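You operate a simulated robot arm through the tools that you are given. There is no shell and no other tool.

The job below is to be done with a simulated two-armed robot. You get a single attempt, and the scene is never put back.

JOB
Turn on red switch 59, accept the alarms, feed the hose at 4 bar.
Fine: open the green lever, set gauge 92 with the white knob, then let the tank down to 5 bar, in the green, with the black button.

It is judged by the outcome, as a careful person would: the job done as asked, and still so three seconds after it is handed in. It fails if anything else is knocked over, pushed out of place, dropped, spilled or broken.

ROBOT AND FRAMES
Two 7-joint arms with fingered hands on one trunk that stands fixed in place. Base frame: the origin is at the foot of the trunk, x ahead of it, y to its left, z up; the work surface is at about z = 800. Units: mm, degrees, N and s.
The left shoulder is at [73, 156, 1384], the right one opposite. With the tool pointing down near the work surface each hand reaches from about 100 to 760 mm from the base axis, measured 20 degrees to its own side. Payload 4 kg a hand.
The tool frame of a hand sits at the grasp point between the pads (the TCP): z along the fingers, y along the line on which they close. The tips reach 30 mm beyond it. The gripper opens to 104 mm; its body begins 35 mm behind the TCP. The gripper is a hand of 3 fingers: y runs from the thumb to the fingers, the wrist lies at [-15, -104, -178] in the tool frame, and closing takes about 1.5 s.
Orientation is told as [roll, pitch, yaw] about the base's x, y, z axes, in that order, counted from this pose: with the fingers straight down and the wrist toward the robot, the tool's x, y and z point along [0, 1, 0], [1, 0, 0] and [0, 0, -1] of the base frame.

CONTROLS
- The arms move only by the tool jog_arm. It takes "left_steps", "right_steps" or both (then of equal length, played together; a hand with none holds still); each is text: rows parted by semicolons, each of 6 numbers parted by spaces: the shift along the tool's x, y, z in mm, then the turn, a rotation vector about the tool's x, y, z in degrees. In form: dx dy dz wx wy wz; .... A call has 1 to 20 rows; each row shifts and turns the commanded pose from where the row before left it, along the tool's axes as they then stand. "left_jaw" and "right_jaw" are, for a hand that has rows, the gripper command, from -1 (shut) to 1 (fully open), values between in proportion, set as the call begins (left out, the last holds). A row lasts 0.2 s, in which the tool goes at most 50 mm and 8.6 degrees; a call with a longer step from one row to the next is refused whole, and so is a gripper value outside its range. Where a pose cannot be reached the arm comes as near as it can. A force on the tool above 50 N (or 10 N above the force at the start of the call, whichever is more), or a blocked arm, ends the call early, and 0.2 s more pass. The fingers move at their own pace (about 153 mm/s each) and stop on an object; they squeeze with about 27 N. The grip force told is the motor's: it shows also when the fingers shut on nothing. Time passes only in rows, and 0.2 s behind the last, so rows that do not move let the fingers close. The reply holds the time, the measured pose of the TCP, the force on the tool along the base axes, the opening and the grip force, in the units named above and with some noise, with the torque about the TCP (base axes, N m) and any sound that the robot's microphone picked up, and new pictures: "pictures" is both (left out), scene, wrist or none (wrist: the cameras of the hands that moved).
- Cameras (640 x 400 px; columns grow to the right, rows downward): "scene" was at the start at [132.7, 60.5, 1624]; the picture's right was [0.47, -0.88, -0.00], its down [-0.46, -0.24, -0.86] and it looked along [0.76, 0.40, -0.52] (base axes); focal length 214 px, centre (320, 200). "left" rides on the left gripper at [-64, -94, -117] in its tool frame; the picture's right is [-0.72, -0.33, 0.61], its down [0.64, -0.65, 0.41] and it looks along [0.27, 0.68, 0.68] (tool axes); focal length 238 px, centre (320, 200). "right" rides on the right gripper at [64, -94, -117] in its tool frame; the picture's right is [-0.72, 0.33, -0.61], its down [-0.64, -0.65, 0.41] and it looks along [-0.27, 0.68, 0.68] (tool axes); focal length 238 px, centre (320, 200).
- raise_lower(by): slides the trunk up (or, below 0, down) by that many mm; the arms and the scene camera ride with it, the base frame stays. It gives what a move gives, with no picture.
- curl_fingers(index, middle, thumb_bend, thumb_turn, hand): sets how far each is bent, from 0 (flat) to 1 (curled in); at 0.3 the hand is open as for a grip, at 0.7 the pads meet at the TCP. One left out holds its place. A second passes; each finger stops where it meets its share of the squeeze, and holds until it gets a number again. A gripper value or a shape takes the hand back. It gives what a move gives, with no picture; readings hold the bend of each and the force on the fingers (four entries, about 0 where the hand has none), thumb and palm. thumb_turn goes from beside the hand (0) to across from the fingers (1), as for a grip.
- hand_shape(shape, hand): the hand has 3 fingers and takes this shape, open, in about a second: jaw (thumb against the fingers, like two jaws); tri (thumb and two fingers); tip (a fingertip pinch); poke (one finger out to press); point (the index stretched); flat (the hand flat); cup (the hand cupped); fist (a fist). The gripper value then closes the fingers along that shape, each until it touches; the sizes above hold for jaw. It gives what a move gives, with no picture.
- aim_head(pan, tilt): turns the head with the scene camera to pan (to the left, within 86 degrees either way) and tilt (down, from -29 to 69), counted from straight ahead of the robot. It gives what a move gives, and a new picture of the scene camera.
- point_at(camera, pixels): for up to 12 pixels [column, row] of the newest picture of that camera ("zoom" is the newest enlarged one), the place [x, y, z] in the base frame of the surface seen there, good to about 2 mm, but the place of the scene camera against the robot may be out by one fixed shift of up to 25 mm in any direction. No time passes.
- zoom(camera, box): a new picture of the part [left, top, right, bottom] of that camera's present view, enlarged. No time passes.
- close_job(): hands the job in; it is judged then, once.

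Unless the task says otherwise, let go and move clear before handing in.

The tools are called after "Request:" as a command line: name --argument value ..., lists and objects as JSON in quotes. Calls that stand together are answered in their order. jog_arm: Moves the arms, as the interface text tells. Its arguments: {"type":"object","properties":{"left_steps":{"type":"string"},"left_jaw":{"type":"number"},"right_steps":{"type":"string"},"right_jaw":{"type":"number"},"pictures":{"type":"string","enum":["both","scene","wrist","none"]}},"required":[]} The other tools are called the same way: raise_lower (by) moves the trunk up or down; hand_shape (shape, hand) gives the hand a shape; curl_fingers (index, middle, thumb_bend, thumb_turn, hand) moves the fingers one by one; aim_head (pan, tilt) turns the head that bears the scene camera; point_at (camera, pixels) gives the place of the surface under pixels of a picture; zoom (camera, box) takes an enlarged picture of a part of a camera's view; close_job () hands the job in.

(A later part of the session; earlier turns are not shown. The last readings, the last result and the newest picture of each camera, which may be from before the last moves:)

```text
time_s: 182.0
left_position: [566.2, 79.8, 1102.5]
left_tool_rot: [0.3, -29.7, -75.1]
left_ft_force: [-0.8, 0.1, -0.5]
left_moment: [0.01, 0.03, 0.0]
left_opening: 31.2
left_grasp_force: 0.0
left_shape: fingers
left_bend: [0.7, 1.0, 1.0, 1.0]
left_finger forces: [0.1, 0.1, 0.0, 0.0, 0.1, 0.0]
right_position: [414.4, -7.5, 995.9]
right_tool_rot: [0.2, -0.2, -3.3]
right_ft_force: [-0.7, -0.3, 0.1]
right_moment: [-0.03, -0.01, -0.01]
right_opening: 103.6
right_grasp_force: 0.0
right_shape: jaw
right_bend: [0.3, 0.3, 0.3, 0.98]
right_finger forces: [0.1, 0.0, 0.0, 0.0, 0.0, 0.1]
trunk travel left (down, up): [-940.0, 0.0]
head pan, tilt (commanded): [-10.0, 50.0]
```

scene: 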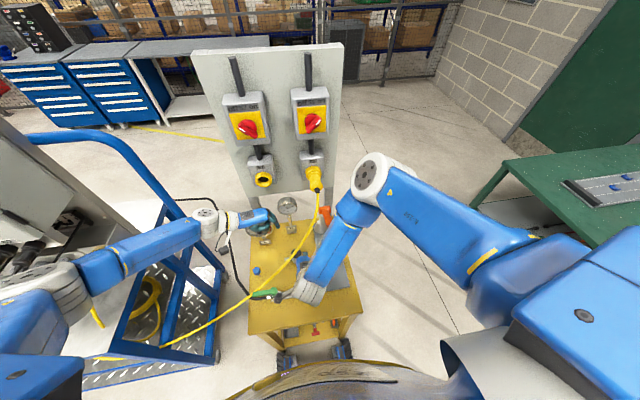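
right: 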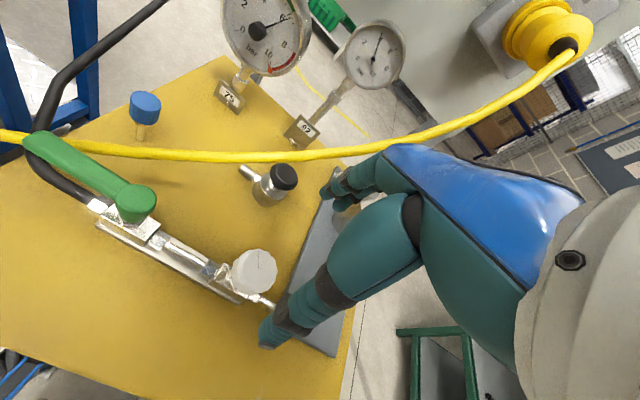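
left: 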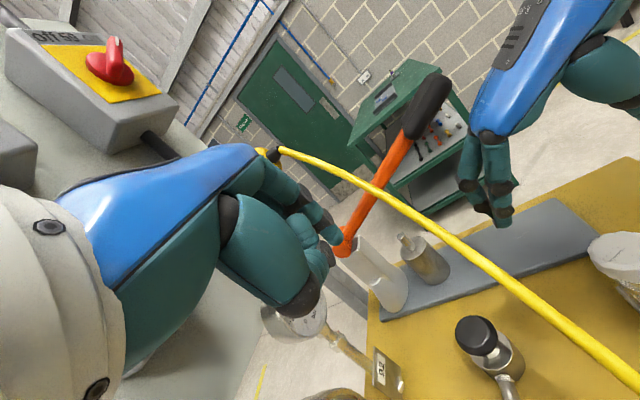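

Continuing down toward the button, stopping well above it to check alignment.

Request:
jog_arm --left_steps "-3.2 -2.7 30 0 0 0; -3.2 -2.7 30 0 0 0; -3.2 -2.7 30 0 0 0; -3.2 -2.7 30 0 0 0; 0 -12 21 0 0 0; 0 -12 21 0 0 0; 0 0 0 0 0 0"

Request:
zoom --camera "left" --box '[290, 180, 490, 340]'

Request:
zoom --camera "scene" --box '[220, 180, 350, 310]'

```text
time_s: 183.6
left_position: [558.6, 26.3, 959.0]
left_tool_rot: [0.3, -29.8, -75.2]
left_ft_force: [0.9, -0.7, 0.2]
left_moment: [-0.03, 0.0, 0.02]
left_opening: 31.1
left_grasp_force: 0.0
left_shape: fingers
left_bend: [0.7, 1.0, 1.0, 1.0]
left_finger forces: [0.0, 0.0, 0.0, 0.0, 0.0, 0.2]
left hand out of reach, approached as far as the arm can: row 6
right_position: [414.2, -6.1, 996.4]
right_tool_rot: [0.1, -0.2, -3.3]
right_ft_force: [-0.3, 0.2, -0.1]
right_moment: [-0.04, -0.02, 0.0]
right_opening: 103.5
right_grasp_force: 0.0
right_shape: jaw
right_bend: [0.3, 0.3, 0.3, 0.98]
right_finger forces: [0.0, 0.0, 0.0, 0.0, 0.0, 0.0]
trunk travel left (down, up): [-940.0, 0.0]
head pan, tilt (commanded): [-10.0, 50.0]
```

scene: 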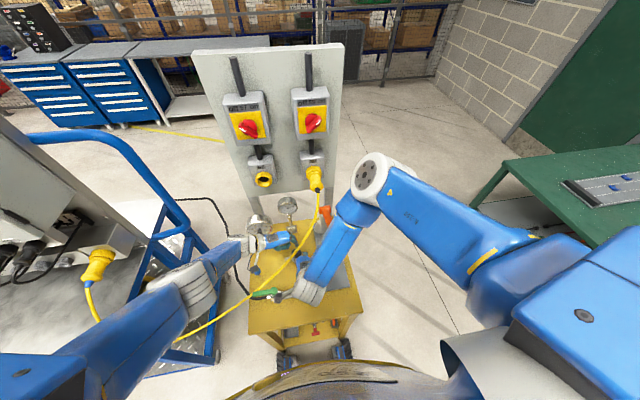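
left: 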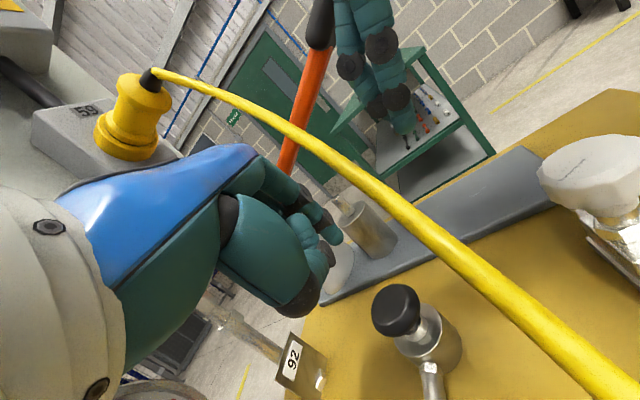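

```text
2.50 times, centred on (390, 260) of left
```

zoom: 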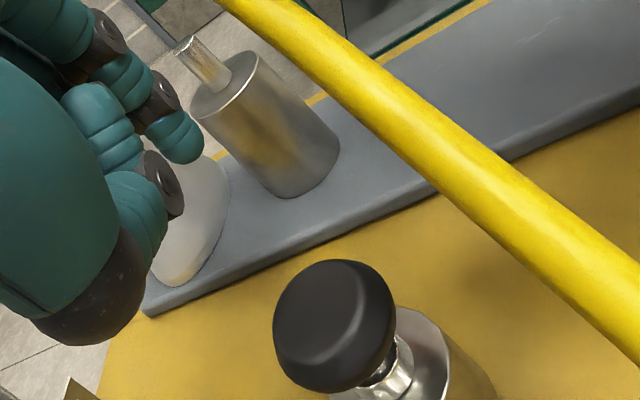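

```text
3.08 times, centred on (285, 245) of scene
```

zoom: 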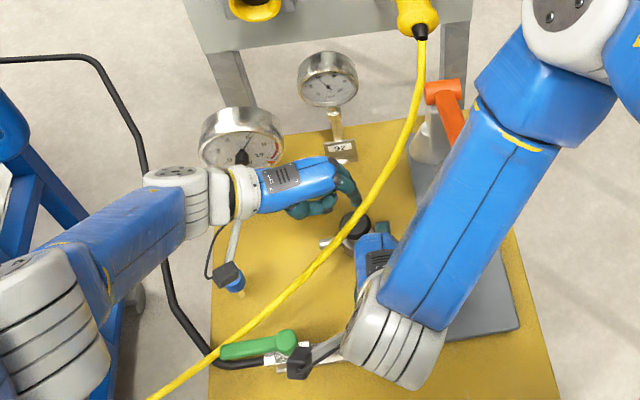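

The left arm is at the end of its reach with the trunk this high. I'll raise both hands and park the right hand out to the right, then lower the trunk again.

Request:
jog_arm --left_steps "0 20 -34.6 0 0 0; 0 20 -34.6 0 0 0; 0 20 -34.6 0 0 0; 0 20 -34.6 0 0 0; 0 10 -17.3 0 0 0; 0 0 0 0 0 0; 0 0 0 0 0 0; 0 0 0 0 0 0; 0 0 0 0 0 0; 0 0 0 0 0 0; 0 0 0 0 0 0" --right_steps "0 0 -40 0 0 0; 0 0 -40 0 0 0; 0 0 -40 0 0 0; 0 5 -40 0 0 0; 0 10 -40 0 0 0; -40 10 0 0 0 0; -44 10 0 0 0 0; -44 10 0 0 0 0; -44 10 0 0 0 0; -44 10 0 0 0 0; 0 0 0 0 0 0"

```text
time_s: 186.0
left_position: [558.6, 24.9, 1138.0]
left_tool_rot: [0.3, -29.6, -75.1]
left_ft_force: [-1.0, -0.3, 0.1]
left_moment: [0.02, -0.01, 0.01]
left_opening: 31.4
left_grasp_force: 0.0
left_shape: fingers
left_bend: [0.7, 1.0, 1.0, 1.0]
left_finger forces: [0.1, 0.0, 0.1, 0.0, 0.0, 0.1]
right_position: [466.4, -229.5, 1193.4]
right_tool_rot: [0.2, -0.2, -3.4]
right_ft_force: [-0.6, 0.4, 0.0]
right_moment: [-0.02, -0.04, -0.01]
right_opening: 103.7
right_grasp_force: 0.1
right_shape: jaw
right_bend: [0.3, 0.3, 0.3, 0.98]
right_finger forces: [0.0, 0.1, 0.1, 0.0, 0.0, 0.1]
trunk travel left (down, up): [-940.0, 0.0]
head pan, tilt (commanded): [-10.0, 50.0]
```

scene: 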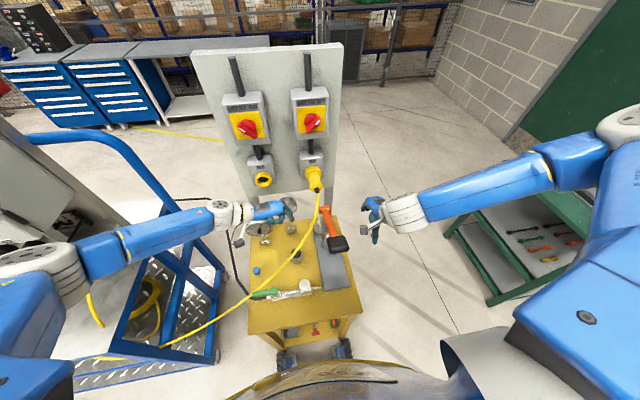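
right: 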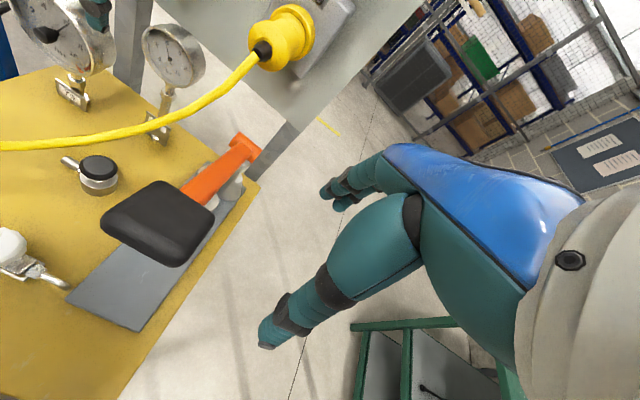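
left: 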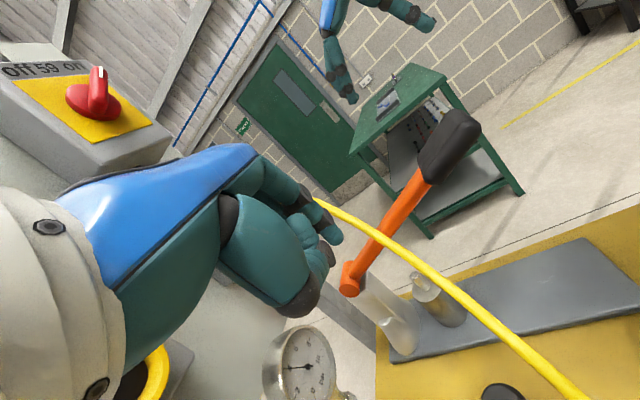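

Both hands are clear. Lowering the trunk by 140 mm.

Request:
raise_lower --by -140

Request:
aim_head --pan 5 --tilt 48

```text
time_s: 187.7
left_position: [560.3, 24.5, 999.3]
left_tool_rot: [0.3, -29.7, -75.0]
left_ft_force: [0.1, -0.9, -0.2]
left_moment: [-0.01, 0.03, 0.01]
left_opening: 31.3
left_grasp_force: 0.0
left_shape: fingers
left_bend: [0.7, 1.0, 1.0, 1.0]
left_finger forces: [0.1, 0.1, 0.1, 0.0, 0.1, 0.0]
right_position: [465.8, -228.5, 1053.9]
right_tool_rot: [0.2, -0.2, -3.4]
right_ft_force: [0.0, -0.4, -0.9]
right_moment: [0.0, 0.01, -0.01]
right_opening: 103.5
right_grasp_force: 0.1
right_shape: jaw
right_bend: [0.3, 0.3, 0.3, 0.98]
right_finger forces: [0.1, 0.1, 0.0, 0.0, 0.0, 0.1]
trunk travel left (down, up): [-800.0, 140.0]
head pan, tilt (commanded): [-10.0, 50.0]
```

```text
time_s: 188.4
left_position: [559.7, 24.8, 998.7]
left_tool_rot: [0.2, -29.7, -75.1]
left_ft_force: [0.4, -0.1, 0.0]
left_moment: [-0.02, 0.0, 0.03]
left_opening: 31.3
left_grasp_force: 0.0
left_shape: fingers
left_bend: [0.7, 1.0, 1.0, 1.0]
left_finger forces: [0.0, 0.0, 0.1, 0.0, 0.0, 0.1]
right_position: [465.3, -226.8, 1052.4]
right_tool_rot: [0.2, -0.3, -3.3]
right_ft_force: [-1.0, -0.5, 0.5]
right_moment: [-0.02, 0.0, 0.03]
right_opening: 103.8
right_grasp_force: 0.1
right_shape: jaw
right_bend: [0.3, 0.3, 0.3, 0.98]
right_finger forces: [0.0, 0.0, 0.1, 0.0, 0.0, 0.0]
trunk travel left (down, up): [-800.0, 140.0]
head pan, tilt (commanded): [5.0, 48.0]
```

scene: 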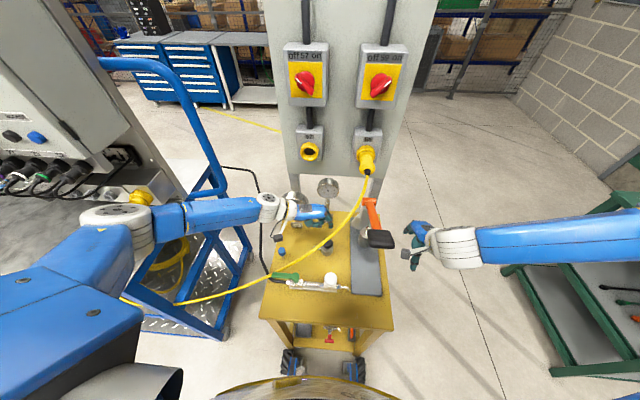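

Gauge 75 is hidden behind the left wrist in the scene view. I'll see whether the right camera can watch it.

Request:
jog_arm --right_steps "0 0 0 0 0 0" --pictures "wrist"

Request:
zoom --camera "scene" --box '[240, 160, 380, 300]'

```text
time_s: 188.8
left_position: [559.8, 26.3, 998.9]
left_tool_rot: [0.3, -29.8, -75.0]
left_ft_force: [-0.3, -0.4, 0.3]
left_moment: [0.0, -0.03, 0.03]
left_opening: 31.3
left_grasp_force: 0.0
left_shape: fingers
left_bend: [0.7, 1.0, 1.0, 1.0]
left_finger forces: [0.1, 0.0, 0.0, 0.1, 0.1, 0.1]
right_position: [465.9, -228.6, 1053.8]
right_tool_rot: [0.1, -0.2, -3.3]
right_ft_force: [0.0, -0.2, -0.7]
right_moment: [0.01, 0.0, -0.01]
right_opening: 103.6
right_grasp_force: 0.0
right_shape: jaw
right_bend: [0.3, 0.3, 0.3, 0.98]
right_finger forces: [0.0, 0.0, 0.0, 0.0, 0.1, 0.0]
trunk travel left (down, up): [-800.0, 140.0]
head pan, tilt (commanded): [5.0, 48.0]
```

right: 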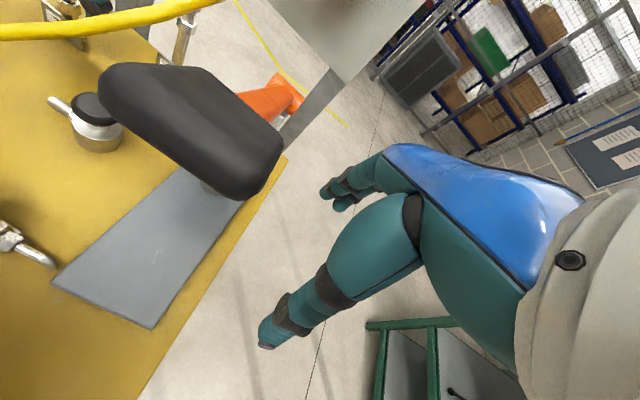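

```text
2.86 times, centred on (310, 230) of scene
```

zoom: 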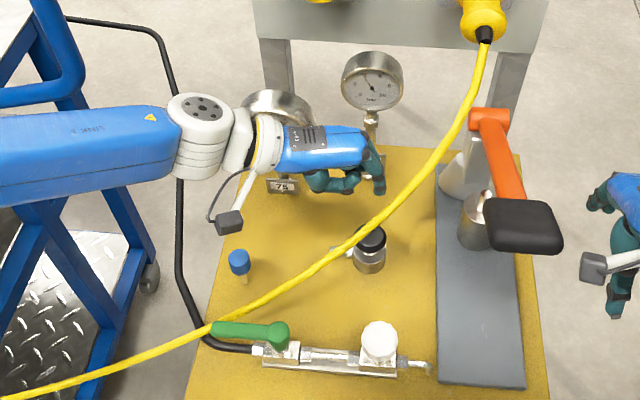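

The wrist should drop below the gauge in the picture as I lower. I'll descend to just above the button.

Request:
jog_arm --left_steps "2 -12.2 21.8 0 0 0; 2 -12.2 21.8 0 0 0; 2 -12.2 21.8 0 0 0; 2 -9.5 16.5 0 0 0; 0 0 0 0 0 0; 0 0 0 0 0 0"

Request:
zoom --camera "scene" --box '[240, 160, 380, 300]'

Request:
zoom --camera "left" --box '[290, 180, 450, 320]'

```text
time_s: 190.2
left_position: [567.5, 27.3, 902.2]
left_tool_rot: [0.3, -29.6, -75.0]
left_ft_force: [0.5, 0.5, -0.5]
left_moment: [0.03, 0.03, -0.01]
left_opening: 31.5
left_grasp_force: 0.1
left_shape: fingers
left_bend: [0.7, 1.0, 1.0, 1.0]
left_finger forces: [0.1, 0.0, 0.0, 0.0, 0.0, 0.0]
right_position: [465.9, -227.4, 1053.7]
right_tool_rot: [0.1, -0.2, -3.3]
right_ft_force: [1.3, 0.5, -0.1]
right_moment: [-0.02, -0.01, 0.0]
right_opening: 103.7
right_grasp_force: 0.0
right_shape: jaw
right_bend: [0.3, 0.3, 0.3, 0.98]
right_finger forces: [0.0, 0.1, 0.0, 0.1, 0.1, 0.0]
trunk travel left (down, up): [-800.0, 140.0]
head pan, tilt (commanded): [5.0, 48.0]
```

scene: 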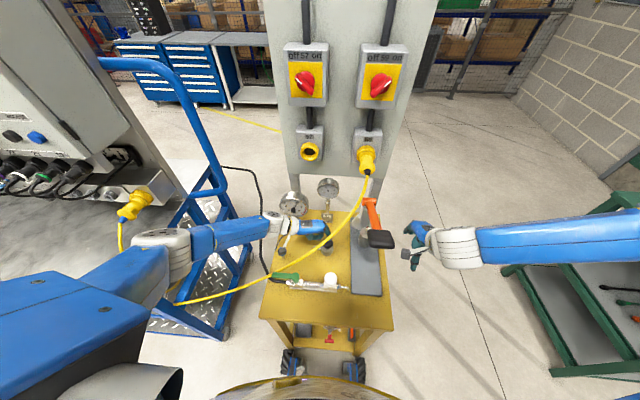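
left: 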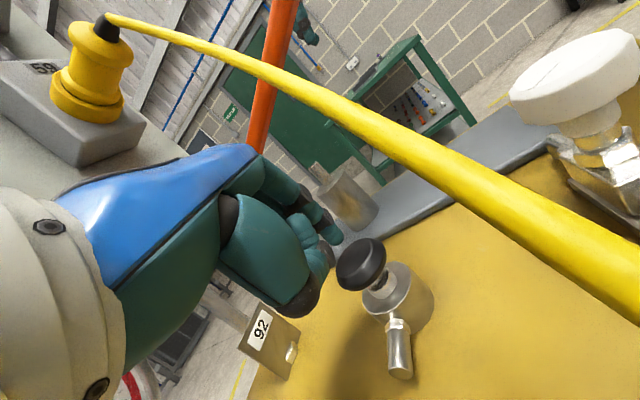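

```text
2.86 times, centred on (310, 230) of scene
```

zoom: 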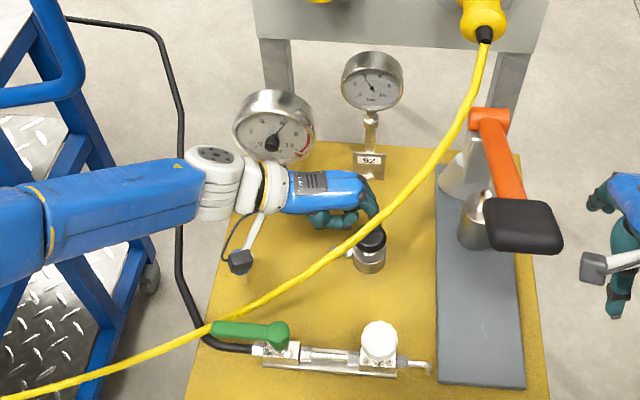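

```text
2.86 times, centred on (370, 250) of left
```

zoom: 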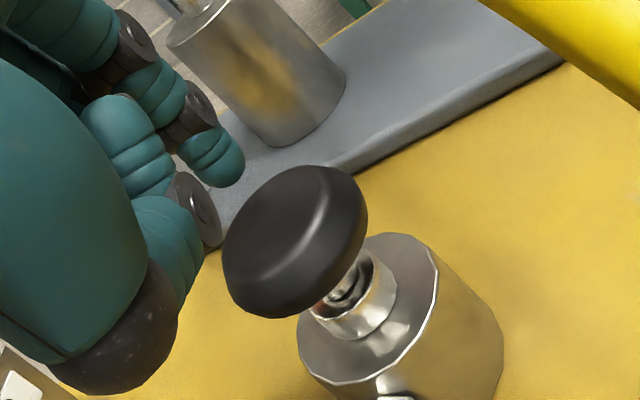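

Gauge 75 is now visible. I'll check the fingertip's alignment over the cap.

Request:
point_at --camera "left" --pixels '[[336, 240], [341, 236], [332, 228], [358, 258], [352, 262], [372, 250], [345, 275], [362, 245], [330, 250]]'

Request:
zoom --camera "scene" --box '[275, 185, 315, 220]'

```text
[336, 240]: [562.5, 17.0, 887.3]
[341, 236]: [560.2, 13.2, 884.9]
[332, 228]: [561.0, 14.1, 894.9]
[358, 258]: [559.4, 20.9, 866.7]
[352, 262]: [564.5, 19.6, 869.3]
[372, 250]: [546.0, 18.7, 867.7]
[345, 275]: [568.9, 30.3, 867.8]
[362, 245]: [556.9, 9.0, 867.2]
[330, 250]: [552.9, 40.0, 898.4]
```

```text
11.43 times, centred on (295, 202) of scene
```

zoom: 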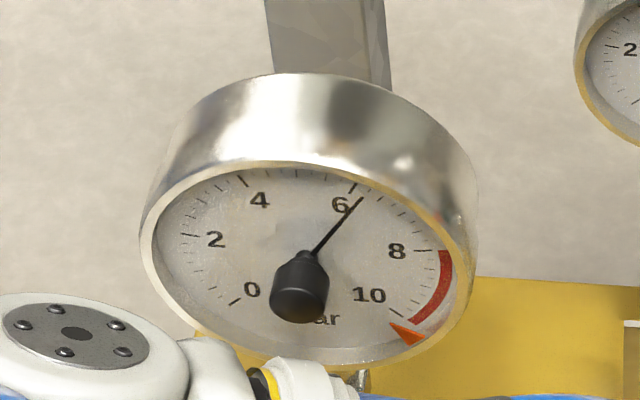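

Reading ≈6.2 on gauge 75, and the tip is over the cap with a 10 mm gap. I'll lower into contact and feel for the button.

Request:
jog_arm --left_steps "0 -3 5.2 0 0 0; 0 -2.5 4.33 0 0 0; 0 0 0 0 0 0" --pictures "scene"

Request:
zoom --camera "scene" --box '[275, 185, 315, 220]'

```text
time_s: 191.0
left_position: [567.6, 28.8, 894.3]
left_tool_rot: [0.1, -29.7, -75.1]
left_ft_force: [-0.4, -0.3, 0.0]
left_moment: [0.01, -0.05, 0.01]
left_opening: 31.2
left_grasp_force: 0.1
left_shape: fingers
left_bend: [0.7, 1.0, 1.0, 1.0]
left_finger forces: [0.0, 0.0, 0.0, 0.0, 0.0, 0.0]
right_position: [466.4, -227.8, 1053.2]
right_tool_rot: [0.3, -0.2, -3.3]
right_ft_force: [0.7, 0.5, 0.0]
right_moment: [0.01, 0.0, -0.01]
right_opening: 103.6
right_grasp_force: 0.0
right_shape: jaw
right_bend: [0.3, 0.3, 0.3, 0.98]
right_finger forces: [0.0, 0.1, 0.0, 0.0, 0.0, 0.0]
trunk travel left (down, up): [-800.0, 140.0]
head pan, tilt (commanded): [5.0, 48.0]
```

scene: 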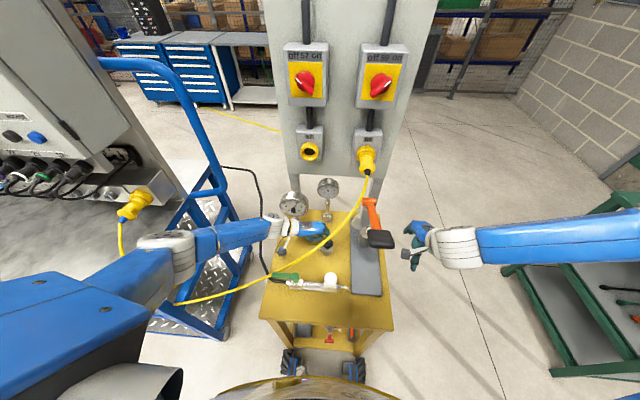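

```text
11.43 times, centred on (295, 202) of scene
```

zoom: 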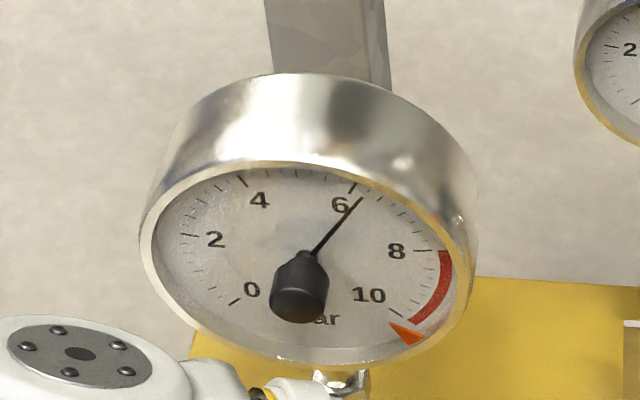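

No contact yet. Another few millimetres.

Request:
jog_arm --left_steps "0 -2 3.46 0 0 0; 0 0 0 0 0 0" --pictures "none"

Request:
zoom --camera "scene" --box '[275, 185, 315, 220]'

```text
time_s: 191.6
left_position: [567.5, 27.2, 890.2]
left_tool_rot: [0.3, -29.7, -75.2]
left_ft_force: [-0.4, 0.5, 3.4]
left_moment: [-0.05, 0.01, -0.01]
left_opening: 31.3
left_grasp_force: 1.0
left_shape: fingers
left_bend: [0.7, 1.0, 1.0, 1.0]
left_finger forces: [3.0, 0.0, 0.1, 0.0, 0.0, 0.0]
right_position: [465.0, -229.6, 1053.2]
right_tool_rot: [0.1, -0.2, -3.2]
right_ft_force: [0.1, -0.3, 0.0]
right_moment: [0.02, -0.03, -0.01]
right_opening: 103.7
right_grasp_force: 0.1
right_shape: jaw
right_bend: [0.3, 0.3, 0.3, 0.98]
right_finger forces: [0.0, 0.0, 0.0, 0.0, 0.1, 0.1]
trunk travel left (down, up): [-800.0, 140.0]
head pan, tilt (commanded): [5.0, 48.0]
```

```text
11.43 times, centred on (295, 202) of scene
```

zoom: 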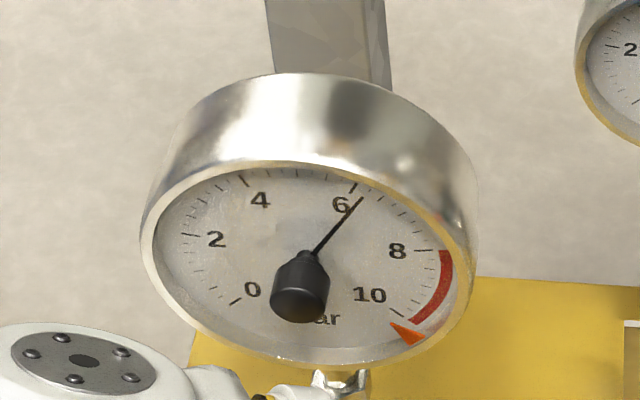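

Contact at 3.4 N. A short press: 4 mm down, then back up, and read.

Request:
jog_arm --left_steps "0 -2 3.46 0 0 0; 0 0 0 0 0 0; 0 2 -3.46 0 0 0; 0 1 -1.73 0 0 0" --pictures "none"

Request:
zoom --camera "scene" --box '[275, 185, 315, 220]'

```text
time_s: 192.6
left_position: [566.3, 27.9, 891.4]
left_tool_rot: [0.3, -29.6, -75.1]
left_ft_force: [-0.1, 0.7, -0.4]
left_moment: [0.0, 0.0, -0.01]
left_opening: 31.3
left_grasp_force: 0.8
left_shape: fingers
left_bend: [0.7, 1.0, 1.0, 1.0]
left_finger forces: [0.4, 0.1, 0.0, 0.0, 0.0, 0.1]
right_position: [465.7, -227.4, 1053.2]
right_tool_rot: [0.2, -0.2, -3.3]
right_ft_force: [0.6, 0.2, -1.5]
right_moment: [-0.01, 0.01, -0.01]
right_opening: 103.7
right_grasp_force: 0.1
right_shape: jaw
right_bend: [0.3, 0.3, 0.3, 0.98]
right_finger forces: [0.1, 0.0, 0.1, 0.0, 0.0, 0.1]
trunk travel left (down, up): [-800.0, 140.0]
head pan, tilt (commanded): [5.0, 48.0]
```

```text
11.43 times, centred on (295, 202) of scene
```

zoom: 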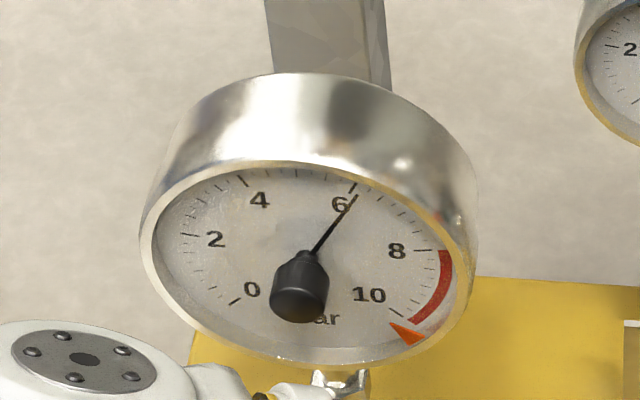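

The needle dropped slightly, to ≈6.05, so the bleed works at about 0.3 bar/s. Next, a longer press of ~1.4 s.

Request:
jog_arm --left_steps "0 -3 5.2 0 0 0; 0 0 0 0 0 0; 0 0 0 0 0 0; 0 0 0 0 0 0; 0 0 0 0 0 0; 0 0 0 0 0 0; 0 0 0 0 0 0; 0 3 -5.2 0 0 0; 0 0 0 0 0 0" --pictures "none"

Request:
zoom --camera "scene" --box '[275, 185, 315, 220]'

```text
time_s: 194.6
left_position: [567.4, 27.3, 890.9]
left_tool_rot: [0.3, -29.6, -75.2]
left_ft_force: [-0.6, 0.2, 0.4]
left_moment: [0.01, -0.01, 0.03]
left_opening: 31.3
left_grasp_force: 0.0
left_shape: fingers
left_bend: [0.7, 1.0, 1.0, 1.0]
left_finger forces: [0.1, 0.1, 0.1, 0.0, 0.0, 0.1]
right_position: [466.4, -227.7, 1052.3]
right_tool_rot: [0.2, -0.1, -3.3]
right_ft_force: [0.3, 0.4, -0.8]
right_moment: [-0.01, 0.03, 0.02]
right_opening: 103.5
right_grasp_force: 0.1
right_shape: jaw
right_bend: [0.3, 0.3, 0.3, 0.98]
right_finger forces: [0.0, 0.0, 0.0, 0.1, 0.0, 0.1]
trunk travel left (down, up): [-800.0, 140.0]
head pan, tilt (commanded): [5.0, 48.0]
```

```text
11.43 times, centred on (295, 202) of scene
```

zoom: 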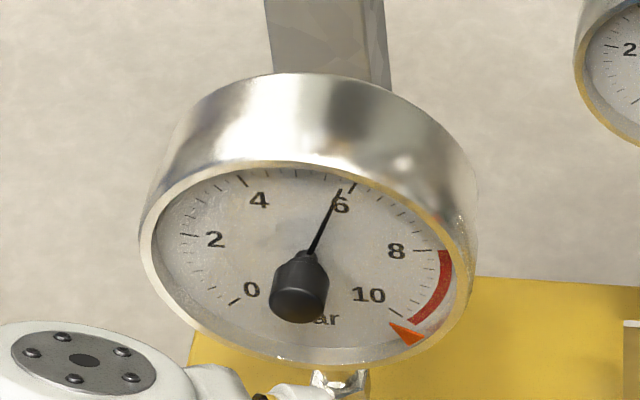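

Now ≈5.76. Press again for about 2.4 s.

Request:
jog_arm --left_steps "0 -3 5.2 0 0 0; 0 0 0 0 0 0; 0 0 0 0 0 0; 0 0 0 0 0 0; 0 0 0 0 0 0; 0 0 0 0 0 0; 0 0 0 0 0 0; 0 0 0 0 0 0; 0 0 0 0 0 0; 0 0 0 0 0 0; 0 0 0 0 0 0; 0 0 0 0 0 0; 0 3 -5.2 0 0 0; 0 0 0 0 0 0" --pictures "none"

Request:
zoom --camera "scene" --box '[275, 185, 315, 220]'

```text
time_s: 197.6
left_position: [567.6, 27.7, 891.4]
left_tool_rot: [0.4, -29.6, -75.1]
left_ft_force: [0.1, -1.1, 0.2]
left_moment: [0.02, 0.06, 0.01]
left_opening: 31.6
left_grasp_force: 0.8
left_shape: fingers
left_bend: [0.7, 1.0, 1.0, 1.0]
left_finger forces: [0.5, 0.0, 0.1, 0.1, 0.1, 0.0]
right_position: [466.1, -229.0, 1052.8]
right_tool_rot: [0.3, -0.2, -3.2]
right_ft_force: [-0.1, -0.7, -0.2]
right_moment: [-0.01, -0.01, -0.02]
right_opening: 103.5
right_grasp_force: 0.1
right_shape: jaw
right_bend: [0.3, 0.3, 0.3, 0.98]
right_finger forces: [0.1, 0.0, 0.0, 0.0, 0.0, 0.0]
trunk travel left (down, up): [-800.0, 140.0]
head pan, tilt (commanded): [5.0, 48.0]
```

```text
11.43 times, centred on (295, 202) of scene
```

zoom: 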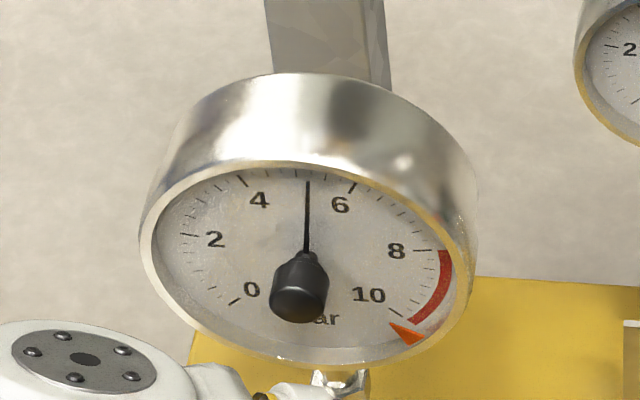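

Now ≈5.2 by the dial geometry. A shorter press of ~0.7 s.

Request:
jog_arm --left_steps "0 -3 5.2 0 0 0; 0 0 0 0 0 0; 0 0 0 0 0 0; 0 3 -5.2 0 0 0; 0 0 0 0 0 0; 0 0 0 0 0 0" --pictures "none"

Request:
zoom --camera "scene" --box '[275, 185, 315, 220]'

```text
time_s: 199.0
left_position: [568.3, 27.1, 891.2]
left_tool_rot: [0.2, -29.6, -75.1]
left_ft_force: [1.1, -0.1, 0.7]
left_moment: [-0.01, -0.02, -0.01]
left_opening: 31.4
left_grasp_force: 0.1
left_shape: fingers
left_bend: [0.7, 1.0, 1.0, 1.0]
left_finger forces: [0.2, 0.0, 0.1, 0.0, 0.0, 0.1]
right_position: [466.0, -228.2, 1054.0]
right_tool_rot: [0.2, -0.2, -3.3]
right_ft_force: [0.3, -0.6, -0.7]
right_moment: [-0.01, 0.0, 0.0]
right_opening: 103.5
right_grasp_force: 0.0
right_shape: jaw
right_bend: [0.3, 0.3, 0.3, 0.98]
right_finger forces: [0.0, 0.1, 0.0, 0.0, 0.0, 0.0]
trunk travel left (down, up): [-800.0, 140.0]
head pan, tilt (commanded): [5.0, 48.0]
```

```text
11.43 times, centred on (295, 202) of scene
```

zoom: 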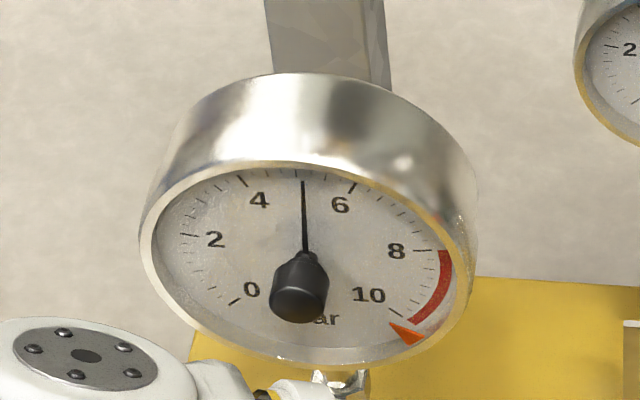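

By the dial geometry it's about 5.1. Before trimming further, I'll lift off and get a proper face-on look at both gauges with the left camera.

Request:
jog_arm --left_steps "0 18 -31.2 0 0 0; 0 18 -31.2 0 0 0; 0 18 -31.2 0 0 0; -10 -27.8 -31.4 0 0 0; -10 -27.8 -31.4 0 0 0; -10 -27.8 -31.4 0 0 0; -10 -27.8 -31.4 0 0 0; -10 -27.8 -31.4 0 0 0; -10 -27.8 -31.4 0 0 0; 0 0 0 0.03 -1.25 -7.72; 0 0 0 0.03 -1.25 -7.72; 0 0 0 0.03 -1.25 -7.72; 0 0 0 0.03 -1.25 -7.72; 0 0 0 0.03 -1.25 -7.72; 0 0 0 0.03 -1.25 -7.72; 0 0 0 0.03 -1.25 -7.72; 0 0 0 0.03 -1.25 -7.72; 0 0 0 0.03 -1.25 -7.72; 0 0 0 0.03 -1.25 -7.72; 0 0 0 0 0 0"

```text
time_s: 203.2
left_position: [447.0, 242.8, 1080.6]
left_tool_rot: [-37.6, -0.2, 0.1]
left_ft_force: [0.1, -0.1, -0.1]
left_moment: [-0.02, 0.0, 0.05]
left_opening: 31.0
left_grasp_force: 0.0
left_shape: fingers
left_bend: [0.7, 1.0, 1.0, 1.0]
left_finger forces: [0.0, 0.0, 0.0, 0.1, 0.0, 0.0]
right_position: [466.2, -227.1, 1054.0]
right_tool_rot: [0.2, -0.1, -3.3]
right_ft_force: [0.1, 0.4, 0.4]
right_moment: [-0.01, 0.0, -0.03]
right_opening: 103.8
right_grasp_force: 0.1
right_shape: jaw
right_bend: [0.3, 0.3, 0.3, 0.98]
right_finger forces: [0.0, 0.0, 0.0, 0.0, 0.0, 0.1]
trunk travel left (down, up): [-800.0, 140.0]
head pan, tilt (commanded): [5.0, 48.0]
```

scene: 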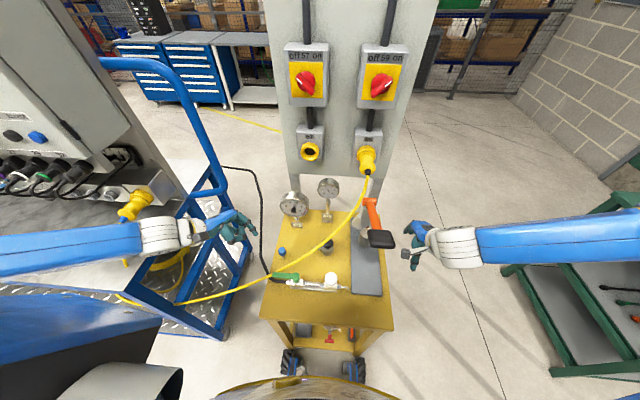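
left: 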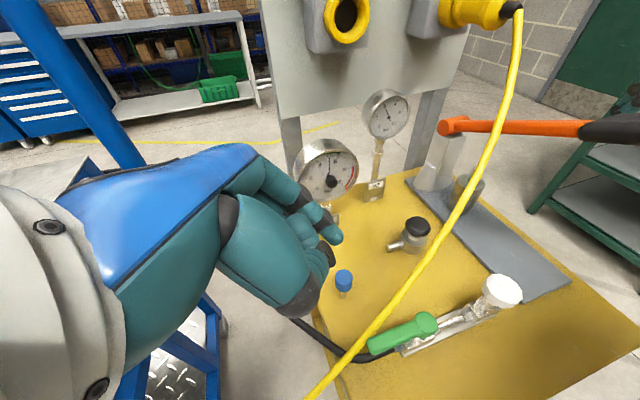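

Request:
zoom --camera "left" --box '[290, 135, 370, 210]'

Request:
zoom --camera "left" --box '[355, 85, 415, 145]'

Request:
zoom --camera "scene" --box '[275, 185, 315, 220]'

Request:
zoom --camera "scene" --box '[315, 175, 345, 197]'

```text
5.33 times, centred on (330, 172) of left
```

zoom: 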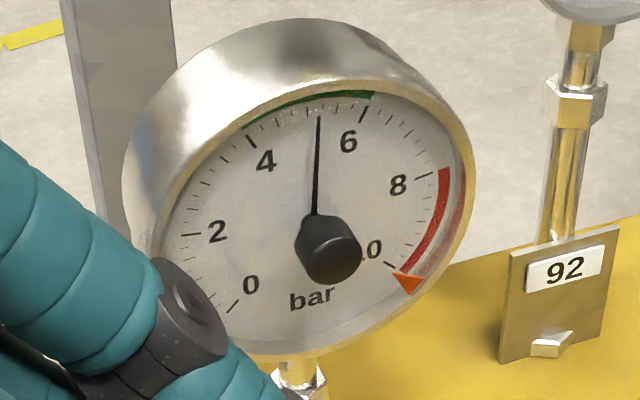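

```text
6.67 times, centred on (385, 115) of left
```

zoom: 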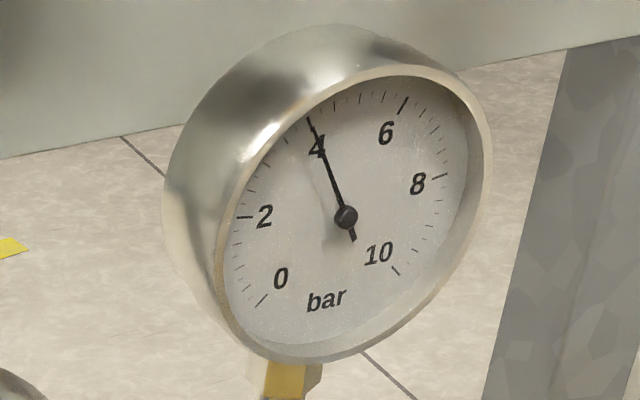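

```text
11.43 times, centred on (295, 202) of scene
```

zoom: 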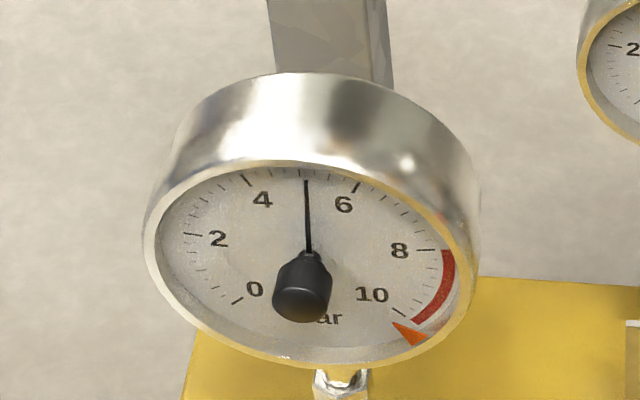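

```text
16.00 times, centred on (330, 186) of scene
```

zoom: 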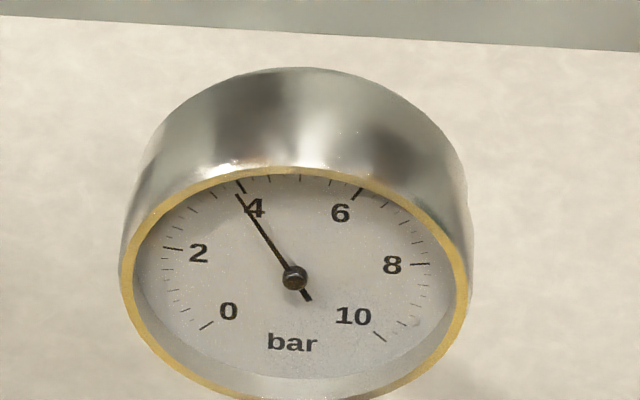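

Face-on: gauge 92 ≈ 4.0 and gauge 75 ≈ 5.1, in the green band (4–6). I'll go back for one brief press to bring the tank right onto 5.

Request:
jog_arm --left_steps "0 0 0 -0.03 1.25 7.72; 0 0 0 -0.03 1.25 7.72; 0 0 0 -0.03 1.25 7.72; 0 0 0 -0.03 1.25 7.72; 0 0 0 -0.03 1.25 7.72; 0 0 0 -0.03 1.25 7.72; 0 0 0 -0.03 1.25 7.72; 0 0 0 -0.03 1.25 7.72; 0 0 0 -0.03 1.25 7.72; 0 0 0 -0.03 1.25 7.72; 10 27.8 31.4 0 0 0; 10 27.8 31.4 0 0 0; 10 27.8 31.4 0 0 0; 10 27.8 31.4 0 0 0; 10 27.8 31.4 0 0 0; 10 27.8 31.4 0 0 0; 0 -18 31.2 0 0 0; 0 -18 31.2 0 0 0; 0 -10 17.3 0 0 0; 0 0 0 0 0 0"

Request:
point_at --camera "left" --pixels '[[336, 240], [341, 236], [358, 265]]'

```text
time_s: 207.4
left_position: [569.1, 24.2, 907.1]
left_tool_rot: [0.3, -29.7, -75.0]
left_ft_force: [-0.1, 0.5, -0.7]
left_moment: [0.0, -0.04, -0.02]
left_opening: 31.2
left_grasp_force: 0.1
left_shape: fingers
left_bend: [0.7, 1.0, 1.0, 1.0]
left_finger forces: [0.0, 0.1, 0.0, 0.0, 0.1, 0.0]
right_position: [465.2, -227.0, 1053.7]
right_tool_rot: [0.3, -0.2, -3.3]
right_ft_force: [0.3, -0.4, -0.4]
right_moment: [0.03, -0.02, 0.03]
right_opening: 103.9
right_grasp_force: 0.1
right_shape: jaw
right_bend: [0.3, 0.3, 0.3, 0.98]
right_finger forces: [0.0, 0.0, 0.1, 0.0, 0.0, 0.0]
trunk travel left (down, up): [-800.0, 140.0]
head pan, tilt (commanded): [5.0, 48.0]
```

scene: 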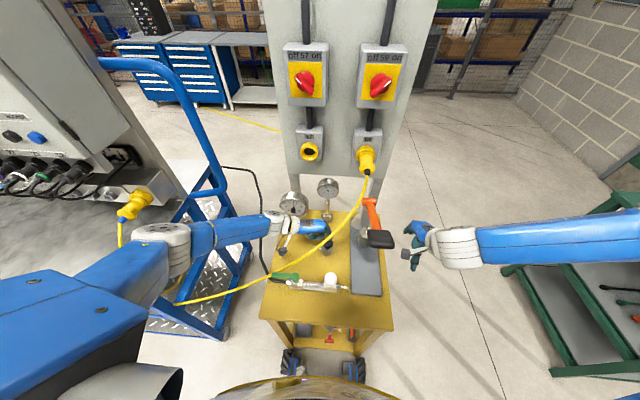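
left: 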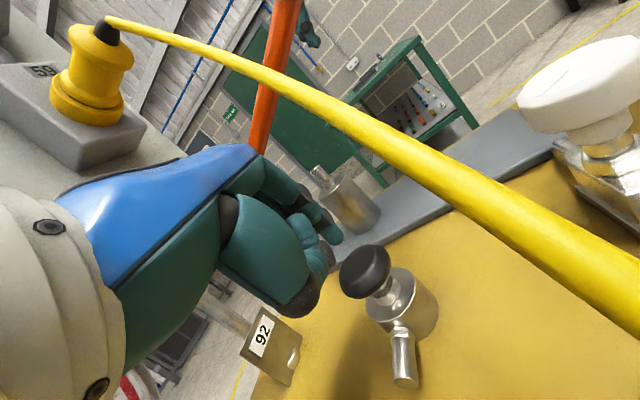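

```text
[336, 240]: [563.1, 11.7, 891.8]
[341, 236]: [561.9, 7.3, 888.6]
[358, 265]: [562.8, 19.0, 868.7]
```

Aligned again. Lower and give one brief press (~0.6 s), then lift.

Request:
jog_arm --left_steps "-0.2 -2.7 -1.6 0 0 0; 0 -4 6.93 0 0 0; 0 -4 6.93 0 0 0; 0 -3 5.2 0 0 0; 0 0 0 0 0 0; 0 0 0 0 0 0; 0 3 -5.2 0 0 0; 0 5 -8.66 0 0 0; 0 0 0 0 0 0; 0 0 0 0 0 0" --pictures "none"

Request:
zoom --camera "scene" --box '[275, 185, 315, 220]'

```text
time_s: 209.6
left_position: [569.2, 28.4, 900.4]
left_tool_rot: [0.3, -29.5, -75.1]
left_ft_force: [-0.8, 0.5, -0.1]
left_moment: [-0.01, 0.03, 0.03]
left_opening: 31.3
left_grasp_force: 0.0
left_shape: fingers
left_bend: [0.7, 1.0, 1.0, 1.0]
left_finger forces: [0.0, 0.0, 0.0, 0.0, 0.1, 0.1]
right_position: [465.5, -228.6, 1053.8]
right_tool_rot: [0.2, -0.2, -3.3]
right_ft_force: [0.2, 0.5, 0.5]
right_moment: [0.0, 0.0, 0.01]
right_opening: 103.9
right_grasp_force: 0.0
right_shape: jaw
right_bend: [0.3, 0.3, 0.3, 0.98]
right_finger forces: [0.0, 0.1, 0.0, 0.1, 0.0, 0.0]
trunk travel left (down, up): [-800.0, 140.0]
head pan, tilt (commanded): [5.0, 48.0]
```

```text
11.43 times, centred on (295, 202) of scene
```

zoom: 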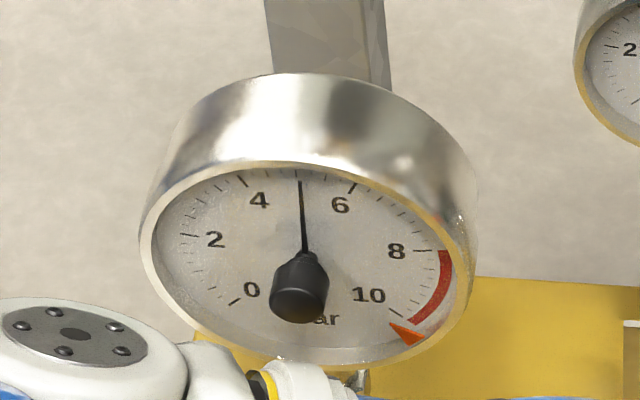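

Only a small drop, to ≈5.07. One more brief press, slightly longer.

Request:
jog_arm --left_steps "0 -5 8.66 0 0 0; 0 -3.2 5.5 0 0 0; 0 0 0 0 0 0; 0 0 0 0 0 0; 0 0 0 0 0 0; 0 3.2 -5.5 0 0 0; 0 5 -8.66 0 0 0; 0 0 0 0 0 0; 0 0 0 0 0 0" --pictures "none"

Request:
zoom --camera "scene" --box '[275, 185, 315, 220]'

```text
time_s: 211.6
left_position: [566.5, 29.9, 900.7]
left_tool_rot: [0.3, -29.7, -75.2]
left_ft_force: [0.3, 0.3, -0.4]
left_moment: [-0.02, -0.01, 0.01]
left_opening: 31.4
left_grasp_force: 0.2
left_shape: fingers
left_bend: [0.7, 1.0, 1.0, 1.0]
left_finger forces: [0.0, 0.0, 0.1, 0.0, 0.0, 0.0]
right_position: [465.2, -228.7, 1053.0]
right_tool_rot: [0.2, -0.2, -3.3]
right_ft_force: [-0.2, -0.1, -0.5]
right_moment: [0.03, -0.03, 0.03]
right_opening: 103.5
right_grasp_force: 0.0
right_shape: jaw
right_bend: [0.3, 0.3, 0.3, 0.98]
right_finger forces: [0.1, 0.0, 0.0, 0.0, 0.0, 0.1]
trunk travel left (down, up): [-800.0, 140.0]
head pan, tilt (commanded): [5.0, 48.0]
```

```text
11.43 times, centred on (295, 202) of scene
```

zoom: 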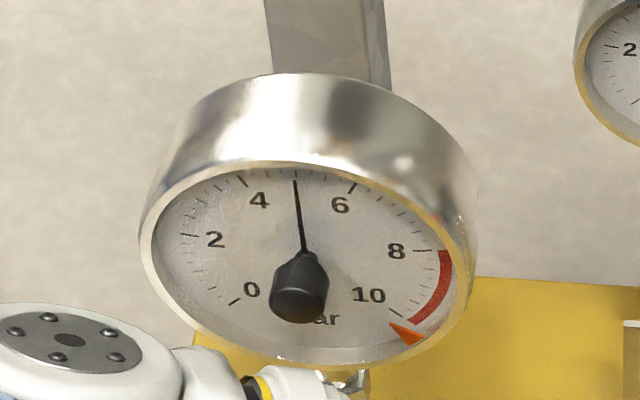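

Gauge 75 now reads 5.0. I'll lift the left hand clear along the known path and verify both gauges face-on.

Request:
jog_arm --left_steps "0 18 -31.2 0 0 0; 0 18 -31.2 0 0 0; 0 18 -31.2 0 0 0; -10 -27.8 -31.4 0 0 0; -10 -27.8 -31.4 0 0 0; -10 -27.8 -31.4 0 0 0; -10 -27.8 -31.4 0 0 0; -10 -27.8 -31.4 0 0 0; -10 -27.8 -31.4 0 0 0; 0 0 0 0.03 -1.25 -7.72; 0 0 0 0.03 -1.25 -7.72; 0 0 0 0.03 -1.25 -7.72; 0 0 0 0.03 -1.25 -7.72; 0 0 0 0.03 -1.25 -7.72; 0 0 0 0.03 -1.25 -7.72; 0 0 0 0.03 -1.25 -7.72; 0 0 0 0.03 -1.25 -7.72; 0 0 0 0.03 -1.25 -7.72; 0 0 0 0.03 -1.25 -7.72; 0 0 0 0 0 0"

Request:
zoom --camera "left" --box '[290, 135, 370, 210]'

Request:
zoom --camera "left" --box '[355, 85, 415, 145]'

```text
time_s: 215.8
left_position: [446.1, 245.3, 1091.8]
left_tool_rot: [-37.7, -0.1, 0.1]
left_ft_force: [0.5, -0.4, -0.9]
left_moment: [0.02, -0.01, 0.0]
left_opening: 31.5
left_grasp_force: 0.1
left_shape: fingers
left_bend: [0.7, 1.0, 1.0, 1.0]
left_finger forces: [0.1, 0.0, 0.0, 0.0, 0.0, 0.0]
right_position: [465.2, -226.8, 1053.5]
right_tool_rot: [0.2, -0.2, -3.2]
right_ft_force: [0.1, 0.8, 0.4]
right_moment: [0.01, -0.01, 0.02]
right_opening: 103.5
right_grasp_force: 0.1
right_shape: jaw
right_bend: [0.3, 0.3, 0.3, 0.98]
right_finger forces: [0.0, 0.1, 0.0, 0.0, 0.0, 0.1]
trunk travel left (down, up): [-800.0, 140.0]
head pan, tilt (commanded): [5.0, 48.0]
```

scene: 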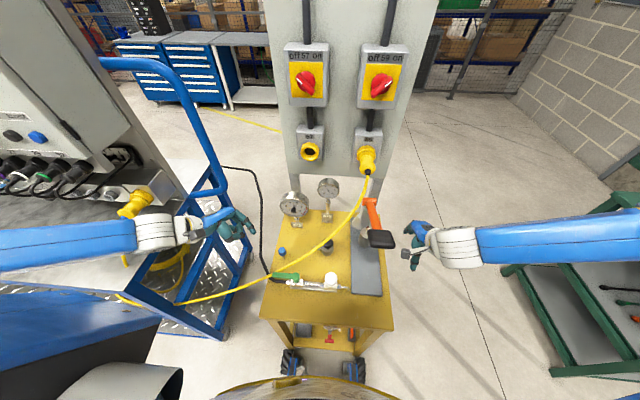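
left: 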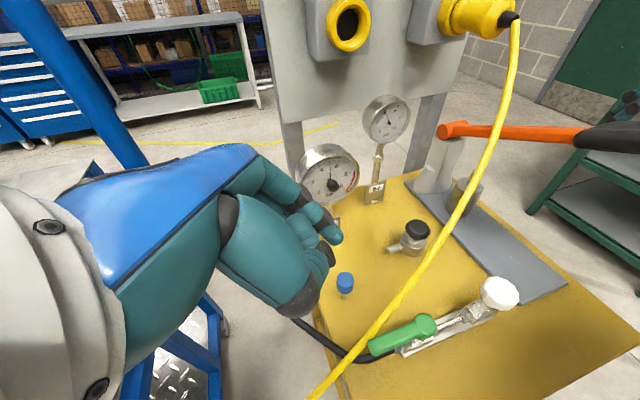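

```text
5.33 times, centred on (330, 172) of left
```

zoom: 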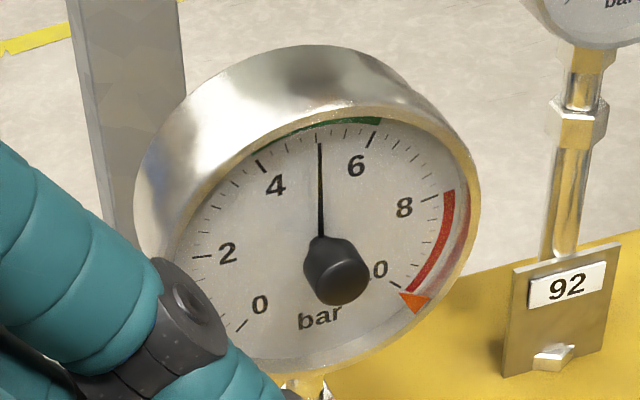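

```text
6.67 times, centred on (385, 115) of left
```

zoom: 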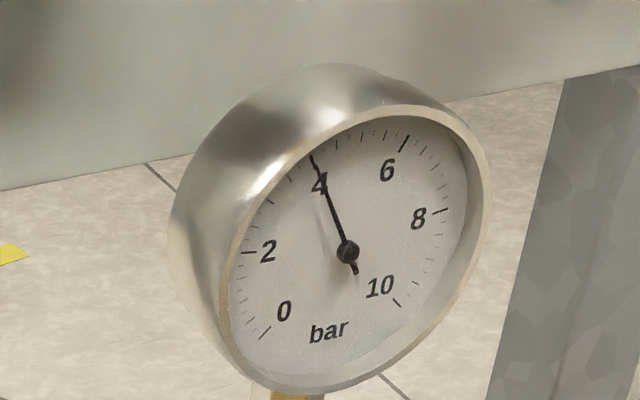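

Gauge 75 ≈ 5.0 (mid-green) and gauge 92 ≈ 4.0. Now I'll check the cabinet again for any new alarms, and confirm the switch and lever.

Request:
aim_head --pan 60 --tilt 25

Request:
zoom --camera "scene" --box '[270, 60, 380, 210]'

```text
time_s: 217.1
left_position: [446.9, 244.8, 1090.0]
left_tool_rot: [-37.7, -0.3, 0.1]
left_ft_force: [-0.2, 0.4, -0.1]
left_moment: [0.04, -0.01, 0.04]
left_opening: 31.5
left_grasp_force: 0.2
left_shape: fingers
left_bend: [0.7, 1.0, 1.0, 1.0]
left_finger forces: [0.0, 0.0, 0.1, 0.1, 0.1, 0.1]
right_position: [464.8, -226.9, 1054.9]
right_tool_rot: [0.2, -0.1, -3.3]
right_ft_force: [0.1, 0.3, 0.8]
right_moment: [0.02, 0.03, 0.0]
right_opening: 103.6
right_grasp_force: 0.1
right_shape: jaw
right_bend: [0.3, 0.3, 0.3, 0.98]
right_finger forces: [0.0, 0.0, 0.0, 0.0, 0.0, 0.1]
trunk travel left (down, up): [-800.0, 140.0]
head pan, tilt (commanded): [60.0, 25.0]
```

scene: 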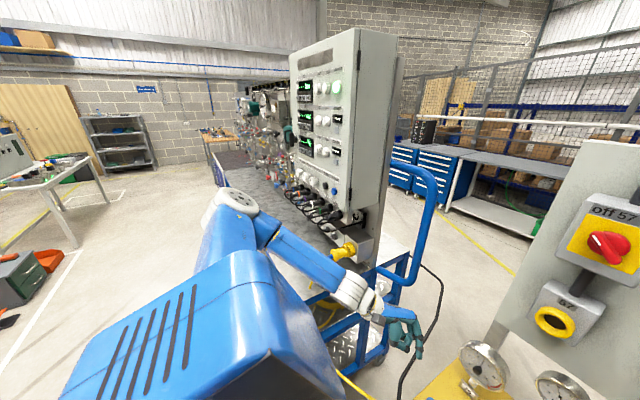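

```text
2.67 times, centred on (325, 135) of scene
```

zoom: 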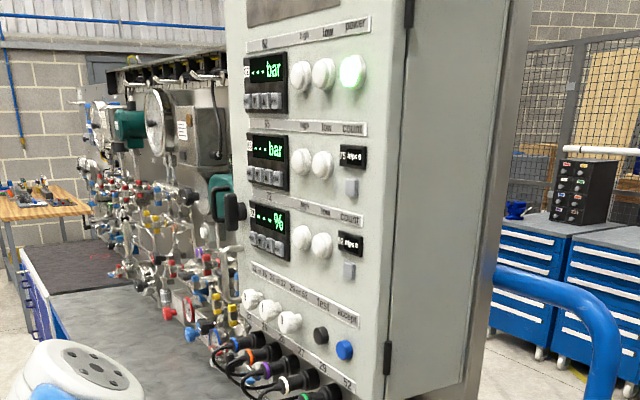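

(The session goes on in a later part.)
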